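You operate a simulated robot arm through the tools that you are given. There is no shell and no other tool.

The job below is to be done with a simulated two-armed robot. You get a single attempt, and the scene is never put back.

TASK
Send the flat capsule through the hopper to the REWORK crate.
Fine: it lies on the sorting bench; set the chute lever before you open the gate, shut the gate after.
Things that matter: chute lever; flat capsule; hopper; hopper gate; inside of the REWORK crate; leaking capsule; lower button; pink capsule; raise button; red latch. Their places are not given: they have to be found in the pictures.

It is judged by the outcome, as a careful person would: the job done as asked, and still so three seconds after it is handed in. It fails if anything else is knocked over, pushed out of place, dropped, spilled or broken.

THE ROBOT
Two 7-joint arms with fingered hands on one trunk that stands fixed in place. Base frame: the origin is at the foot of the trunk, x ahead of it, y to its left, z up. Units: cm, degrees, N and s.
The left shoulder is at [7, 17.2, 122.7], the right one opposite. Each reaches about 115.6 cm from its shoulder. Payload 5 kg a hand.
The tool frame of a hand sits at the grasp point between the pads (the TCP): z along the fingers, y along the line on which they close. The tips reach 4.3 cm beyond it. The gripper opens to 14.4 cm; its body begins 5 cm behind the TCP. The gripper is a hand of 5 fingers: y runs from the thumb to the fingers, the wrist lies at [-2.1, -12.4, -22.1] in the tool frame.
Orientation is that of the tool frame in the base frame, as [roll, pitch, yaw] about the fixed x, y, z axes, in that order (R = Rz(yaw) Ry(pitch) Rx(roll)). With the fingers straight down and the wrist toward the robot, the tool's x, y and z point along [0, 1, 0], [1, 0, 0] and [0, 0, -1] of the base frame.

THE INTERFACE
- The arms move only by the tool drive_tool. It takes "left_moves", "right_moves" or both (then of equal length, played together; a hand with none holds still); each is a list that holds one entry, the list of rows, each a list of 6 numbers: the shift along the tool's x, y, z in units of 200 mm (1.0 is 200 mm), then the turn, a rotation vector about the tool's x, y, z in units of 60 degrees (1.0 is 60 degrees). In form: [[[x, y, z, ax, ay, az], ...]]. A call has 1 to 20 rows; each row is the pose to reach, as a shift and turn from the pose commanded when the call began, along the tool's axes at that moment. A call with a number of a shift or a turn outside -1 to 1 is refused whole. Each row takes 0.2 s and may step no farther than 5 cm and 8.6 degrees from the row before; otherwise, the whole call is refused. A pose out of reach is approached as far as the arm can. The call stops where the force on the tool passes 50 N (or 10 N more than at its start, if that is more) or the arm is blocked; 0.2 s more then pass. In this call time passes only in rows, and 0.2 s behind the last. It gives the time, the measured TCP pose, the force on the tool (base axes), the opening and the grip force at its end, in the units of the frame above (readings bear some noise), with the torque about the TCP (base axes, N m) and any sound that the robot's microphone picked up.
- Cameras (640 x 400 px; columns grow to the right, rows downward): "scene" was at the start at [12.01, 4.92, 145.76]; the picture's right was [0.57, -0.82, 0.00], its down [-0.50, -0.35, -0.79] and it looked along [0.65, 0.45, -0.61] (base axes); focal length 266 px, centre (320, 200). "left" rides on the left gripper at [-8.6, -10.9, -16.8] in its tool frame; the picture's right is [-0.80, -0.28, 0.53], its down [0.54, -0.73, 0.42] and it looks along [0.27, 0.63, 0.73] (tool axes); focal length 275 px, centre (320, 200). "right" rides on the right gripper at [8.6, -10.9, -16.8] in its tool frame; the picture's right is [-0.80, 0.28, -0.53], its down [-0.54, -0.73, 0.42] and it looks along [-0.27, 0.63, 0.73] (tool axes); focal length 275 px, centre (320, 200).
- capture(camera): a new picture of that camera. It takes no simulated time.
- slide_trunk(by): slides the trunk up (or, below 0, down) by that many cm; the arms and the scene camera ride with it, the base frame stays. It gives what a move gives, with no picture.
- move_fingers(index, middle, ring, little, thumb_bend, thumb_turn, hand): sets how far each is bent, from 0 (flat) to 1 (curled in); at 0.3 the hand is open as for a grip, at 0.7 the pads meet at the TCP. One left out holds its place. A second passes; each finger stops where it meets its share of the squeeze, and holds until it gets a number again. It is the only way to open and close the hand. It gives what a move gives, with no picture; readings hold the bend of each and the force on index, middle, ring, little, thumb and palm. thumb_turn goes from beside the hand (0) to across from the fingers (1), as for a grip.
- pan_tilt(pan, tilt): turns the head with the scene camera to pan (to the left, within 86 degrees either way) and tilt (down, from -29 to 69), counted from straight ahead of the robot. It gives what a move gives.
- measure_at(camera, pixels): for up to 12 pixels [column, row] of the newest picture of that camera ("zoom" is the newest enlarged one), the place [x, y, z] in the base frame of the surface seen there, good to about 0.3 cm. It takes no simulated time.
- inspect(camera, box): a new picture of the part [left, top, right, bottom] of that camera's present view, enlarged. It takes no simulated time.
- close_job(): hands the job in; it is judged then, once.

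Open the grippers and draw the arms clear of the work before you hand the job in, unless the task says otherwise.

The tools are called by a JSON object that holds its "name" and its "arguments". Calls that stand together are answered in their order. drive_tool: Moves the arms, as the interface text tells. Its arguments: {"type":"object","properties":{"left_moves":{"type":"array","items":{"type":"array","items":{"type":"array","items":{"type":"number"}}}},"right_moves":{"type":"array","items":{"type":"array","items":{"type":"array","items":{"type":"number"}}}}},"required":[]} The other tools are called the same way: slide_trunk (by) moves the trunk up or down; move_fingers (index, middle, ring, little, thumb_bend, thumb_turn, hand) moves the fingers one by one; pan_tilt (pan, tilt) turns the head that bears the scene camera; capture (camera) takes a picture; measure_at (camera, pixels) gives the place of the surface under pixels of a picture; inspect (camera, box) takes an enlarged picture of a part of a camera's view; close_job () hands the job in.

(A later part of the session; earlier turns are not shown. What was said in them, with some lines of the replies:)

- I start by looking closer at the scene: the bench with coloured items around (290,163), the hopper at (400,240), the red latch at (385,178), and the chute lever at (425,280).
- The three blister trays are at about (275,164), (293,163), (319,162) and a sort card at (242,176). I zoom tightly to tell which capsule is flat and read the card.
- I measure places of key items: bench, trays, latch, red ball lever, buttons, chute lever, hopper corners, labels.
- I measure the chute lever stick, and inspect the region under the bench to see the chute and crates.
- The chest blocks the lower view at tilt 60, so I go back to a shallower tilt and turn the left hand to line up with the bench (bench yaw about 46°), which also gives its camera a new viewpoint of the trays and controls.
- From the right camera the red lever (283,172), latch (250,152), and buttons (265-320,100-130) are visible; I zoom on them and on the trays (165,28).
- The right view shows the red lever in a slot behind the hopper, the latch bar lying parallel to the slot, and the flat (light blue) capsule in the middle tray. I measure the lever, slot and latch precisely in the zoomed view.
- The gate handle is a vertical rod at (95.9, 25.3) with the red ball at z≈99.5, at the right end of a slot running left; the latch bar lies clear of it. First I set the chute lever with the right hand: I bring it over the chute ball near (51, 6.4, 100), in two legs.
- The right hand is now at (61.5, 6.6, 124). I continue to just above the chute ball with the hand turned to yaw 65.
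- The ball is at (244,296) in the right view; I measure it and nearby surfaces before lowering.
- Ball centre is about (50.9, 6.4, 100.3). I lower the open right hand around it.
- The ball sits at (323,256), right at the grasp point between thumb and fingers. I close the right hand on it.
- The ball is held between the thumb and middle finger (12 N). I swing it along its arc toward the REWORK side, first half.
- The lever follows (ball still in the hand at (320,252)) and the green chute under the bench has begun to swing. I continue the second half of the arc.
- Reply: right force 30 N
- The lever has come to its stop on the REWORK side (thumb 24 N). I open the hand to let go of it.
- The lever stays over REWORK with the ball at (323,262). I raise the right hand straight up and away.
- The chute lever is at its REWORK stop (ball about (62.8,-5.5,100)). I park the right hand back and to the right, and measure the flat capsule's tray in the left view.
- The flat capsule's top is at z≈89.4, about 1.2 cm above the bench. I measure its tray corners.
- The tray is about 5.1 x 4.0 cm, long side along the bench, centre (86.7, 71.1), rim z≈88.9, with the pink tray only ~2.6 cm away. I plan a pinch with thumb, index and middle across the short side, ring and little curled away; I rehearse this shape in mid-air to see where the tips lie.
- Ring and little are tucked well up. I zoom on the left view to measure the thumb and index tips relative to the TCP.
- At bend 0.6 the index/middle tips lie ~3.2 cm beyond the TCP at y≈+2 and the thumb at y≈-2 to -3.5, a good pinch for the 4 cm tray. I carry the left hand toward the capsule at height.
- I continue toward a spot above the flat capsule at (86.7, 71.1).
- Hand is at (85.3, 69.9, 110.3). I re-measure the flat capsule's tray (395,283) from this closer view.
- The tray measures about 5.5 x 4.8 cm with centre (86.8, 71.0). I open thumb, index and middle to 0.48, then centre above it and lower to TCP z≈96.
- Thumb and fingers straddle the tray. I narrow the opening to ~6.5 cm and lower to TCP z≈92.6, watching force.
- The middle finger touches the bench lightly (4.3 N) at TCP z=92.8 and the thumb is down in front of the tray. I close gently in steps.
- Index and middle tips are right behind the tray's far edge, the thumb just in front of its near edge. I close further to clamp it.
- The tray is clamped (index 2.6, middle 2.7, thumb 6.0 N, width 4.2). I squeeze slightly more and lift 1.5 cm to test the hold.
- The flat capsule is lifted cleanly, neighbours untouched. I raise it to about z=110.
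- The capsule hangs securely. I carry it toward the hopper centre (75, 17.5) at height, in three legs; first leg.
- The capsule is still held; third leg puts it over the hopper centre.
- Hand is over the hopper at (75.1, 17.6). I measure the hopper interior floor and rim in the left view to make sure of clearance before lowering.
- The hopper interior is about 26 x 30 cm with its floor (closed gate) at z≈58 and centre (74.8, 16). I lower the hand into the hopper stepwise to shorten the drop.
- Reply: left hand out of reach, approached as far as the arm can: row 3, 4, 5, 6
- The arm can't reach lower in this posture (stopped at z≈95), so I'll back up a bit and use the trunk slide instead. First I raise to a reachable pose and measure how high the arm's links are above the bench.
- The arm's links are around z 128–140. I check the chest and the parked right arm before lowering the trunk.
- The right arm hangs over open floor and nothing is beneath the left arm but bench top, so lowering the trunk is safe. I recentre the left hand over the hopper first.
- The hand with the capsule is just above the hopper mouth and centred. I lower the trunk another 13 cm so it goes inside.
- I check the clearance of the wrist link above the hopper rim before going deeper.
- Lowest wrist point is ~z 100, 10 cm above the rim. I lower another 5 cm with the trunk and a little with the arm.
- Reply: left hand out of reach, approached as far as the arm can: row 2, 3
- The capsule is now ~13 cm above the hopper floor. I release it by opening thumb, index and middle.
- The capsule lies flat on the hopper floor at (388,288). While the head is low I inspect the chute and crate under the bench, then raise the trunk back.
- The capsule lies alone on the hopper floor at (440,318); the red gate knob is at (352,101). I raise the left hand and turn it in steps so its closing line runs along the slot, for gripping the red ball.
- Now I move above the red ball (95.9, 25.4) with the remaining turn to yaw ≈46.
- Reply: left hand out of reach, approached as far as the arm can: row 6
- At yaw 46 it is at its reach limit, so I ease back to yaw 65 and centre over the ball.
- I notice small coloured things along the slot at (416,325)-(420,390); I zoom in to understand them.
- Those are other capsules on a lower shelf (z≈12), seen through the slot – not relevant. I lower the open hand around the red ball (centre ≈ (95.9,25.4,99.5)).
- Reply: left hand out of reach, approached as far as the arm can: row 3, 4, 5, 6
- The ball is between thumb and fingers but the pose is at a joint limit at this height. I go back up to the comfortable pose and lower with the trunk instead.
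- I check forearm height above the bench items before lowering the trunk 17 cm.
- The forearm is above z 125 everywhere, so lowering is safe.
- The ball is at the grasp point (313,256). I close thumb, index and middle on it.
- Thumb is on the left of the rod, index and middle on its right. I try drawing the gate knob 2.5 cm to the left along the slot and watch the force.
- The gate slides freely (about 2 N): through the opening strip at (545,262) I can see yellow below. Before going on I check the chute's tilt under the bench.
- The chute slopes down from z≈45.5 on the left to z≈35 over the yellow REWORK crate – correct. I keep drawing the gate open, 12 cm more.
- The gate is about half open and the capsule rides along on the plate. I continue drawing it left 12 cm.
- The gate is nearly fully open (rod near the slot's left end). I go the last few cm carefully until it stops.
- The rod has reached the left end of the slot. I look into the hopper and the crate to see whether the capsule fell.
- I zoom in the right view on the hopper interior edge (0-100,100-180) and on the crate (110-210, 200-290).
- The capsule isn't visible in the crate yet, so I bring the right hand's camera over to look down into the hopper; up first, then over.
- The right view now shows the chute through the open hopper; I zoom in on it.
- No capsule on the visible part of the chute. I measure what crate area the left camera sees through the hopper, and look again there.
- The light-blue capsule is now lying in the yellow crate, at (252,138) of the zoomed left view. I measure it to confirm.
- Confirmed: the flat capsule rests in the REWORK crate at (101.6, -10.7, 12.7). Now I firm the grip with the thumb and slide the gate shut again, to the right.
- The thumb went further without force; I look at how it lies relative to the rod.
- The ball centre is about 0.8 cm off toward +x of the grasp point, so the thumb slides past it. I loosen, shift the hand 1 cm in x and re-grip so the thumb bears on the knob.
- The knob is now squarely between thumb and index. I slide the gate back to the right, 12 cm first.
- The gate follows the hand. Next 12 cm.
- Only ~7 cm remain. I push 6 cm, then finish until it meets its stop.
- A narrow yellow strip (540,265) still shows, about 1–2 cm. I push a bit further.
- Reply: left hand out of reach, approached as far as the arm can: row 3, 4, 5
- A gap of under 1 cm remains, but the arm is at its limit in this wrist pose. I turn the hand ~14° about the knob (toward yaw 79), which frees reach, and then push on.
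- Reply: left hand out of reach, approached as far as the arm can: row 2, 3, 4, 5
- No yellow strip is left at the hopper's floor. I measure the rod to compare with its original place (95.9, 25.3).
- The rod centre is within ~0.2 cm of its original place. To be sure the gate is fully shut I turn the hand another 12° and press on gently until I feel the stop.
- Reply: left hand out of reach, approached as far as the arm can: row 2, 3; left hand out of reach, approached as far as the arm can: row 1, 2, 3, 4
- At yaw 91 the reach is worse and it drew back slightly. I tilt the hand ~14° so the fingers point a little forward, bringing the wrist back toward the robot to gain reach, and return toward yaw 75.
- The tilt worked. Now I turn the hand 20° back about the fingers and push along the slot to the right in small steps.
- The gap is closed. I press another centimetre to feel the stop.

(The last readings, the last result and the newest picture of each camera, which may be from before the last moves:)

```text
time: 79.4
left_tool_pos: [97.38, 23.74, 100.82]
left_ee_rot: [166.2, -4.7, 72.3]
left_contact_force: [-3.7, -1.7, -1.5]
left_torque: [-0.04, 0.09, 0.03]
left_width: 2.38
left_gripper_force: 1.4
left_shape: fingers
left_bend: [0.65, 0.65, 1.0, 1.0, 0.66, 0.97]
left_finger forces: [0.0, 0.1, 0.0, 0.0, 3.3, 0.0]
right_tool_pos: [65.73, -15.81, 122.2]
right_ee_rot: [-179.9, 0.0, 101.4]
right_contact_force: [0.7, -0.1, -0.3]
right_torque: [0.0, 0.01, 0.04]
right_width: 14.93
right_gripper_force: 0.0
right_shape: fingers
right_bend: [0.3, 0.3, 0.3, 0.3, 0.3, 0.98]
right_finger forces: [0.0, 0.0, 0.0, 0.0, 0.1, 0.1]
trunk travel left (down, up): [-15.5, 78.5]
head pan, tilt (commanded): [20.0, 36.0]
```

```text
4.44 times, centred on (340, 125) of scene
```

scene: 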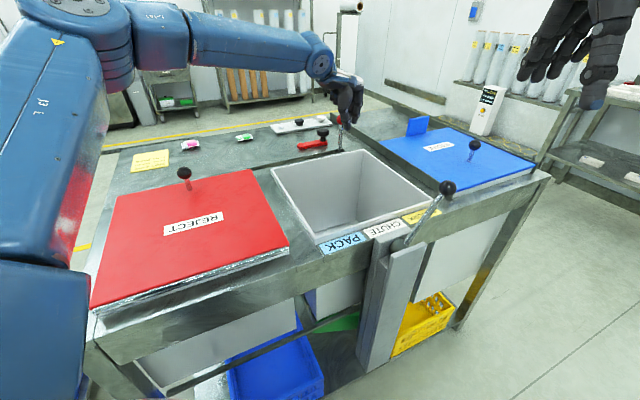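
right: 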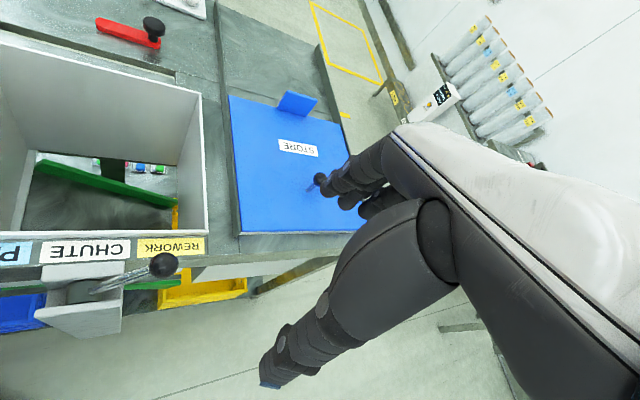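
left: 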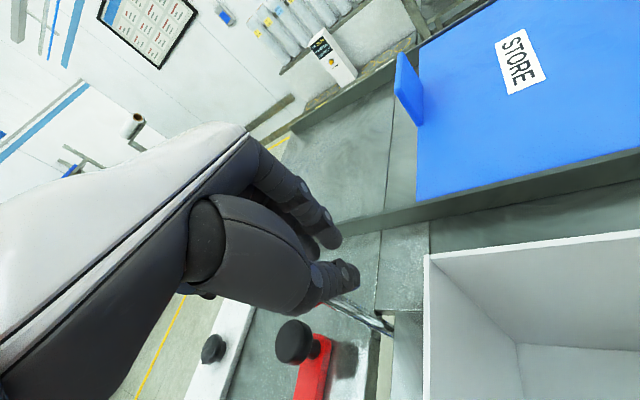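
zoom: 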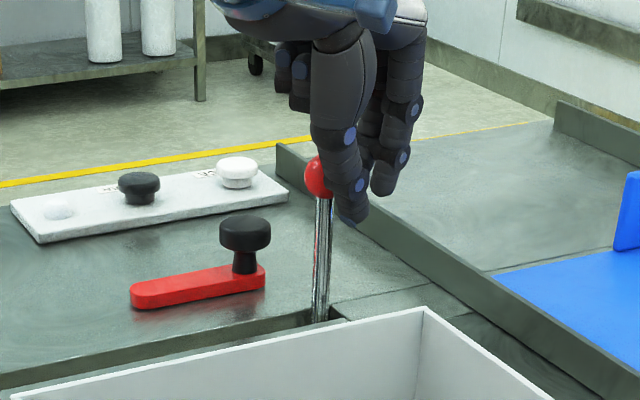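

The rod sits at its original end position (within ~0.1 cm), the hopper floor is closed, and the thumb has slipped off to the knob's right side. I keep the fingers as they are and lift the hand straight up and slightly right so that I don't drag the knob.

{"name": "drive_tool", "arguments": {"left_moves": [[[-0.009, 0.028, -0.02, 0, 0, 0], [-0.014, 0.068, -0.088, 0, 0, 0], [-0.002, 0.103, -0.233, 0, 0, 0], [0.014, 0.15, -0.427, 0, 0, 0], [0.03, 0.197, -0.62, 0, 0, 0], [0.042, 0.233, -0.765, 0, 0, 0]]]}}

{"name": "capture", "arguments": {"camera": "left"}}

{"name": "capture", "arguments": {"camera": "scene"}}

```text
time: 80.8
left_tool_pos: [97.74, 23.39, 116.71]
left_ee_rot: [165.9, -4.6, 72.5]
left_contact_force: [0.3, -0.7, 0.1]
left_torque: [0.01, -0.07, 0.0]
left_width: 2.05
left_gripper_force: 0.0
left_shape: fingers
left_bend: [0.65, 0.65, 1.0, 1.0, 0.68, 0.97]
left_finger forces: [0.0, 0.1, 0.1, 0.0, 0.1, 0.1]
left hand out of reach, approached as far as the arm can: row 6
right_tool_pos: [65.62, -15.75, 122.32]
right_ee_rot: [-180.0, 0.0, 101.4]
right_contact_force: [-0.9, 0.4, 0.2]
right_torque: [0.03, -0.03, -0.05]
right_width: 14.92
right_gripper_force: 0.0
right_shape: fingers
right_bend: [0.3, 0.3, 0.3, 0.3, 0.3, 0.98]
right_finger forces: [0.0, 0.0, 0.0, 0.1, 0.1, 0.1]
trunk travel left (down, up): [-15.5, 78.5]
head pan, tilt (commanded): [20.0, 36.0]
```

```text
taken
```

left: 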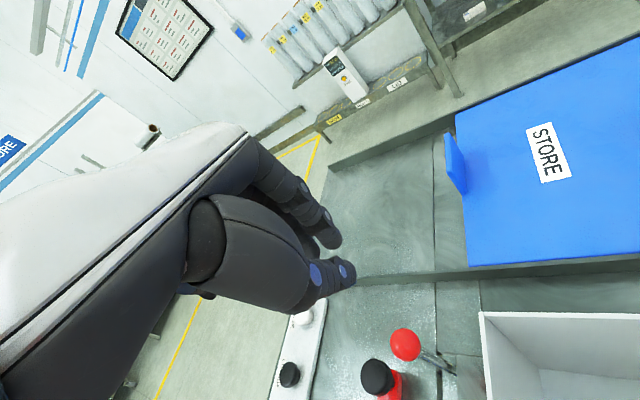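

```text
taken
```

scene: 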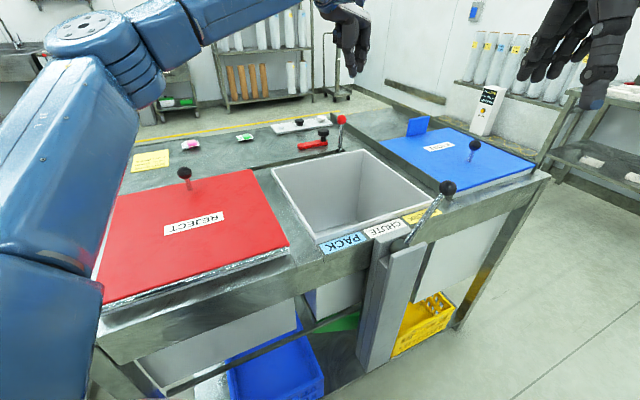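

The left hand is clear of the knob. I raise the trunk back and check the gate, latch and lever.

{"name": "slide_trunk", "arguments": {"by": 17}}

{"name": "capture", "arguments": {"camera": "scene"}}

{"name": "capture", "arguments": {"camera": "right"}}

{"name": "capture", "arguments": {"camera": "left"}}

```text
time: 82.7
left_tool_pos: [97.9, 23.29, 133.64]
left_ee_rot: [166.1, -4.6, 72.2]
left_contact_force: [-0.1, 0.2, -0.3]
left_torque: [-0.04, 0.02, 0.0]
left_width: 2.02
left_gripper_force: 0.2
left_shape: fingers
left_bend: [0.65, 0.65, 1.0, 1.0, 0.68, 0.97]
left_finger forces: [0.0, 0.1, 0.1, 0.0, 0.1, 0.0]
right_tool_pos: [65.71, -15.87, 139.15]
right_ee_rot: [-180.0, 0.0, 101.4]
right_contact_force: [0.0, 0.4, -0.5]
right_torque: [0.0, 0.02, 0.02]
right_width: 14.93
right_gripper_force: 0.0
right_shape: fingers
right_bend: [0.3, 0.3, 0.3, 0.3, 0.3, 0.98]
right_finger forces: [0.0, 0.1, 0.0, 0.0, 0.0, 0.0]
trunk travel left (down, up): [-32.5, 61.5]
head pan, tilt (commanded): [20.0, 36.0]
```

```text
taken
```

scene: 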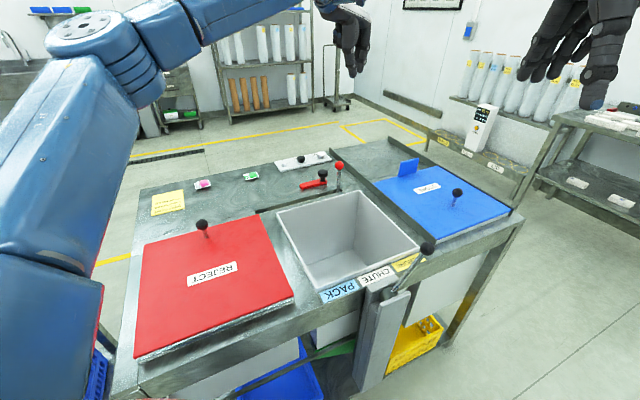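

```text
taken
```

right: 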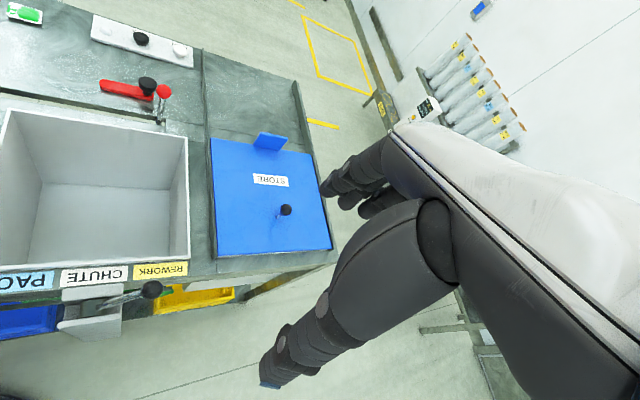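

```text
taken
```

left: 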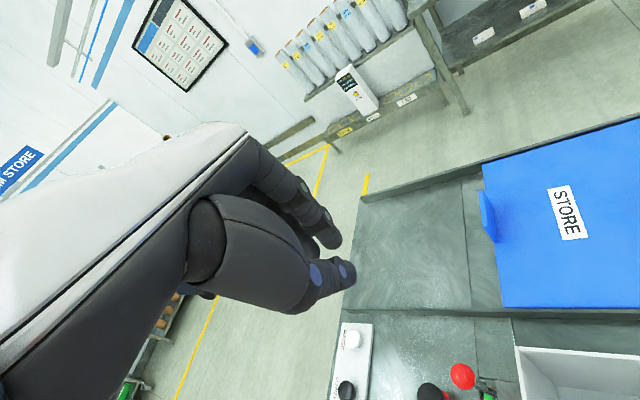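

Everything looks in place. I zoom on the hopper floor's right edge, the knob/latch, and the crate to confirm the gate is fully shut.

{"name": "inspect", "arguments": {"camera": "scene", "box": [260, 140, 430, 300]}}

{"name": "inspect", "arguments": {"camera": "right", "box": [0, 60, 200, 270]}}

{"name": "inspect", "arguments": {"camera": "right", "box": [80, 60, 200, 140]}}

{"name": "measure_at", "arguments": {"camera": "zoom", "pixels": [[445, 170], [440, 230], [435, 270], [430, 300], [120, 130], [250, 190], [350, 130]]}}

```text
2.50 times, centred on (345, 220) of scene
```

zoom: 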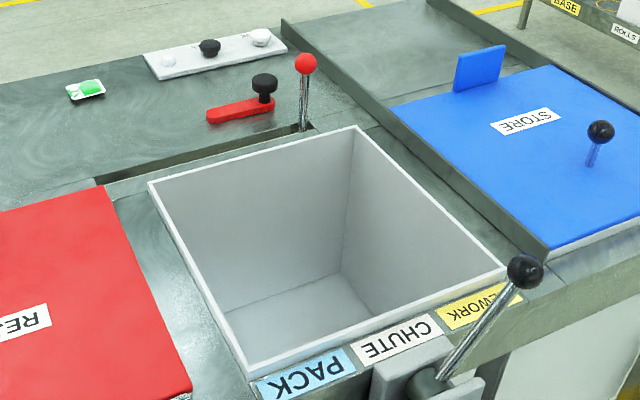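

```text
1.90 times, centred on (100, 165) of right
```

zoom: 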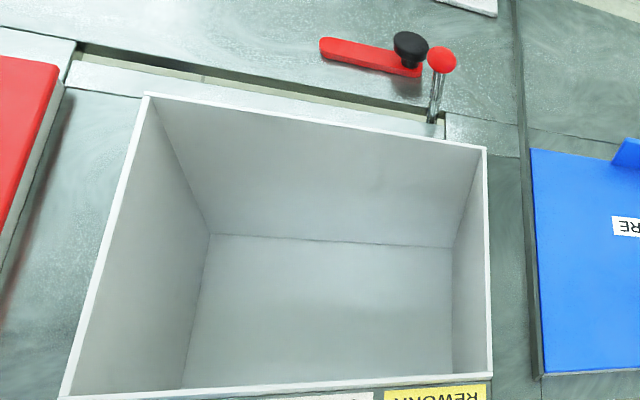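

```text
5.00 times, centred on (140, 100) of right
```

zoom: 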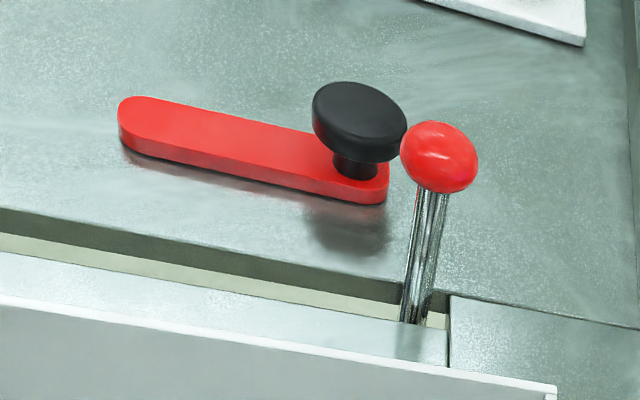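

```text
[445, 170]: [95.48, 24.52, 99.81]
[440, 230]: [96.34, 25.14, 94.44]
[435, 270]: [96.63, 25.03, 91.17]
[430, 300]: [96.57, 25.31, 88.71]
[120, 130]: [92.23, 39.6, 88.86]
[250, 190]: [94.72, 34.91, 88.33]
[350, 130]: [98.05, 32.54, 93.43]
```

Gate rod, latch, buttons and lever are all as they should be, and the hopper floor is shut with no gap. I open the left hand and draw both arms back.

{"name": "move_fingers", "arguments": {"hand": "left", "index": 0.3, "middle": 0.3, "ring": 0.3, "little": 0.3, "thumb_bend": 0.3}}

{"name": "drive_tool", "arguments": {"left_moves": [[[0.03, -0.15, -0.035, 0, 0, 0], [0.07, -0.35, -0.08, 0, 0, 0], [0.11, -0.55, -0.125, 0, 0, 0], [0.155, -0.76, -0.17, 0, 0, 0], [0.2, -0.95, -0.215, 0, 0, 0]]]}}

{"name": "capture", "arguments": {"camera": "scene"}}

```text
time: 83.7
left_tool_pos: [97.74, 23.22, 133.64]
left_ee_rot: [166.1, -4.6, 72.3]
left_contact_force: [0.1, 0.2, -0.4]
left_torque: [-0.02, 0.01, 0.0]
left_width: 14.91
left_gripper_force: 0.1
left_shape: fingers
left_bend: [0.3, 0.3, 0.3, 0.3, 0.3, 0.97]
left_finger forces: [0.0, 0.0, 0.0, 0.1, 0.0, 0.0]
right_tool_pos: [65.67, -15.88, 139.3]
right_ee_rot: [-179.9, 0.1, 101.3]
right_contact_force: [0.1, -0.1, 0.1]
right_torque: [0.0, 0.02, -0.01]
right_width: 14.95
right_gripper_force: 0.1
right_shape: fingers
right_bend: [0.3, 0.3, 0.3, 0.3, 0.3, 0.98]
right_finger forces: [0.0, 0.1, 0.1, 0.1, 0.0, 0.0]
trunk travel left (down, up): [-32.5, 61.5]
head pan, tilt (commanded): [20.0, 36.0]
```

```text
time: 84.9
left_tool_pos: [80.05, 33.19, 133.57]
left_ee_rot: [166.0, -4.5, 72.3]
left_contact_force: [-1.2, 0.0, 0.7]
left_torque: [0.0, -0.03, -0.02]
left_width: 14.94
left_gripper_force: 0.2
left_shape: fingers
left_bend: [0.3, 0.3, 0.3, 0.3, 0.3, 0.97]
left_finger forces: [0.1, 0.0, 0.0, 0.0, 0.0, 0.0]
right_tool_pos: [65.38, -15.71, 139.42]
right_ee_rot: [179.9, 0.1, 101.3]
right_contact_force: [-0.5, -0.7, 0.0]
right_torque: [-0.01, -0.06, -0.03]
right_width: 14.91
right_gripper_force: 0.1
right_shape: fingers
right_bend: [0.3, 0.3, 0.3, 0.3, 0.3, 0.98]
right_finger forces: [0.0, 0.1, 0.1, 0.0, 0.1, 0.0]
trunk travel left (down, up): [-32.5, 61.5]
head pan, tilt (commanded): [20.0, 36.0]
```

```text
taken
```

scene: 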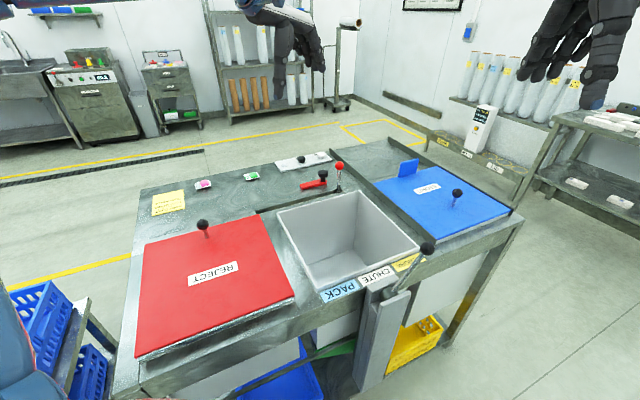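

I draw both arms further back, away from the bench controls.

{"name": "drive_tool", "arguments": {"left_moves": [[[0.04, -0.18, -0.043, 0, 0, 0], [0.08, -0.37, -0.086, 0, 0, 0], [0.12, -0.56, -0.129, 0, 0, 0], [0.16, -0.76, -0.172, 0, 0, 0], [0.2, -0.95, -0.215, 0, 0, 0]]], "right_moves": [[[-0.1, -0.12, 0, 0, 0, 0], [-0.2, -0.24, 0, 0, 0, 0], [-0.3, -0.37, 0, 0, 0, 0], [-0.4, -0.49, 0, 0, 0, 0], [-0.49, -0.61, 0, 0, 0, 0]]]}}

{"name": "capture", "arguments": {"camera": "scene"}}

{"name": "capture", "arguments": {"camera": "left"}}

{"name": "capture", "arguments": {"camera": "right"}}

```text
time: 86.1
left_tool_pos: [62.65, 42.8, 133.58]
left_ee_rot: [165.8, -4.6, 72.3]
left_contact_force: [-0.3, -0.5, 0.2]
left_torque: [-0.02, -0.04, 0.0]
left_width: 14.97
left_gripper_force: 0.1
left_shape: fingers
left_bend: [0.3, 0.3, 0.3, 0.3, 0.3, 0.97]
left_finger forces: [0.1, 0.0, 0.0, 0.0, 0.0, 0.0]
right_tool_pos: [55.32, -27.84, 139.4]
right_ee_rot: [179.8, 0.0, 101.3]
right_contact_force: [-0.7, -0.7, -0.3]
right_torque: [-0.01, -0.07, 0.02]
right_width: 14.94
right_gripper_force: 0.1
right_shape: fingers
right_bend: [0.3, 0.3, 0.3, 0.3, 0.3, 0.98]
right_finger forces: [0.0, 0.0, 0.1, 0.1, 0.0, 0.0]
trunk travel left (down, up): [-32.5, 61.5]
head pan, tilt (commanded): [20.0, 36.0]
```

```text
taken
```

scene: 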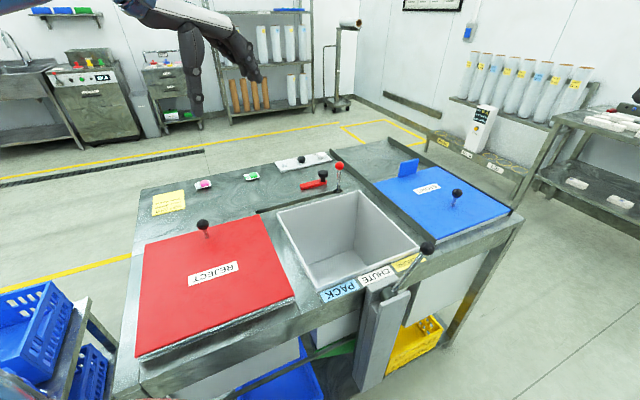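

```text
taken
```

left: 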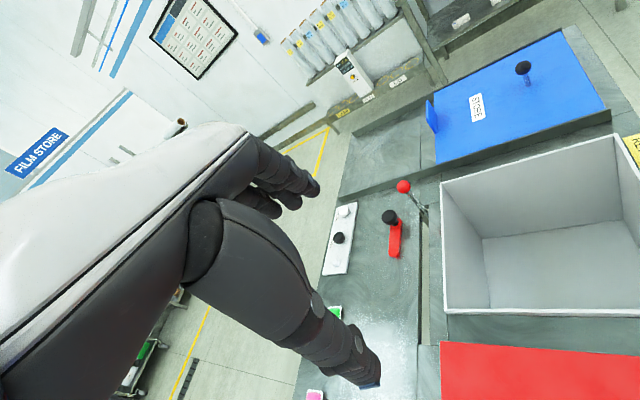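

```text
taken
```

right: 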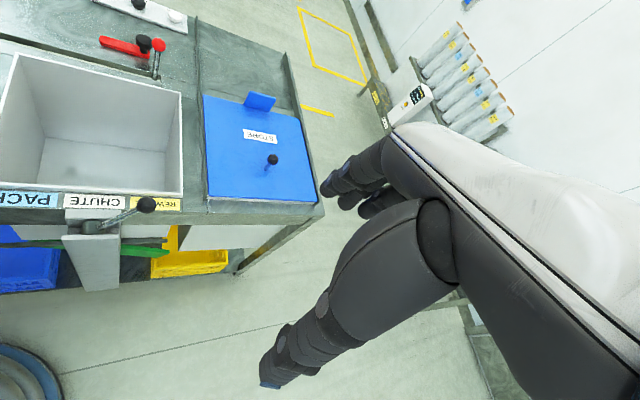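

Last checks: the hopper's floor edge in the left view and the positions of the remaining pink and green trays.

{"name": "inspect", "arguments": {"camera": "left", "box": [440, 130, 640, 320]}}

{"name": "inspect", "arguments": {"camera": "scene", "box": [140, 150, 350, 220]}}

{"name": "measure_at", "arguments": {"camera": "scene", "pixels": [[203, 184], [251, 176], [320, 174], [308, 185], [338, 166]]}}

```text
2.11 times, centred on (540, 225) of left
```

zoom: 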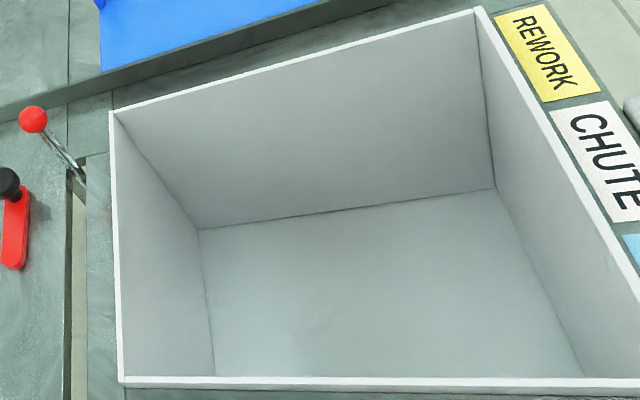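

```text
3.05 times, centred on (245, 185) of scene
```

zoom: 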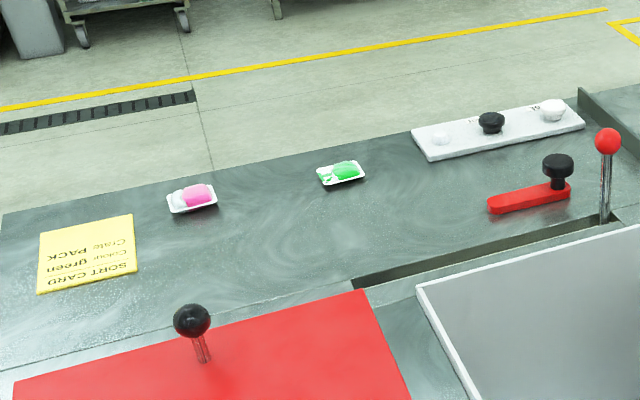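

```text
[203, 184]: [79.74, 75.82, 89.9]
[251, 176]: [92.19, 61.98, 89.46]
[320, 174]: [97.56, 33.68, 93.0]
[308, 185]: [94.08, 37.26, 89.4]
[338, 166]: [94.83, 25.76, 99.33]
```

The hopper is empty and shut, the chute lever is on REWORK, and the flat capsule lies in the REWORK crate. The other trays, the latch and the buttons are where they were, and both hands are open and clear. I hand the job in.

{"name": "close_job", "arguments": {}}

```text
The job is handed in.
```

The flat capsule is in the REWORK crate. It went through the hopper with the chute lever set to REWORK first, and I shut the gate afterwards.

- **Capsule:** I saw it lying on the crate floor before shutting the gate. I took it to be the light-blue one in the middle tray, between the pink capsule and the leaking green one.
- **Gate:** The arm was near its reach limit for the last centimetre, so I tilted the hand to finish the push. The rod is back at its starting place to within measuring error, and no gap shows in the hopper floor.
- **Everything else:** The pink and green capsules and the red latch measured where they started, and I did not touch the buttons. Both hands are open and clear of the bench.
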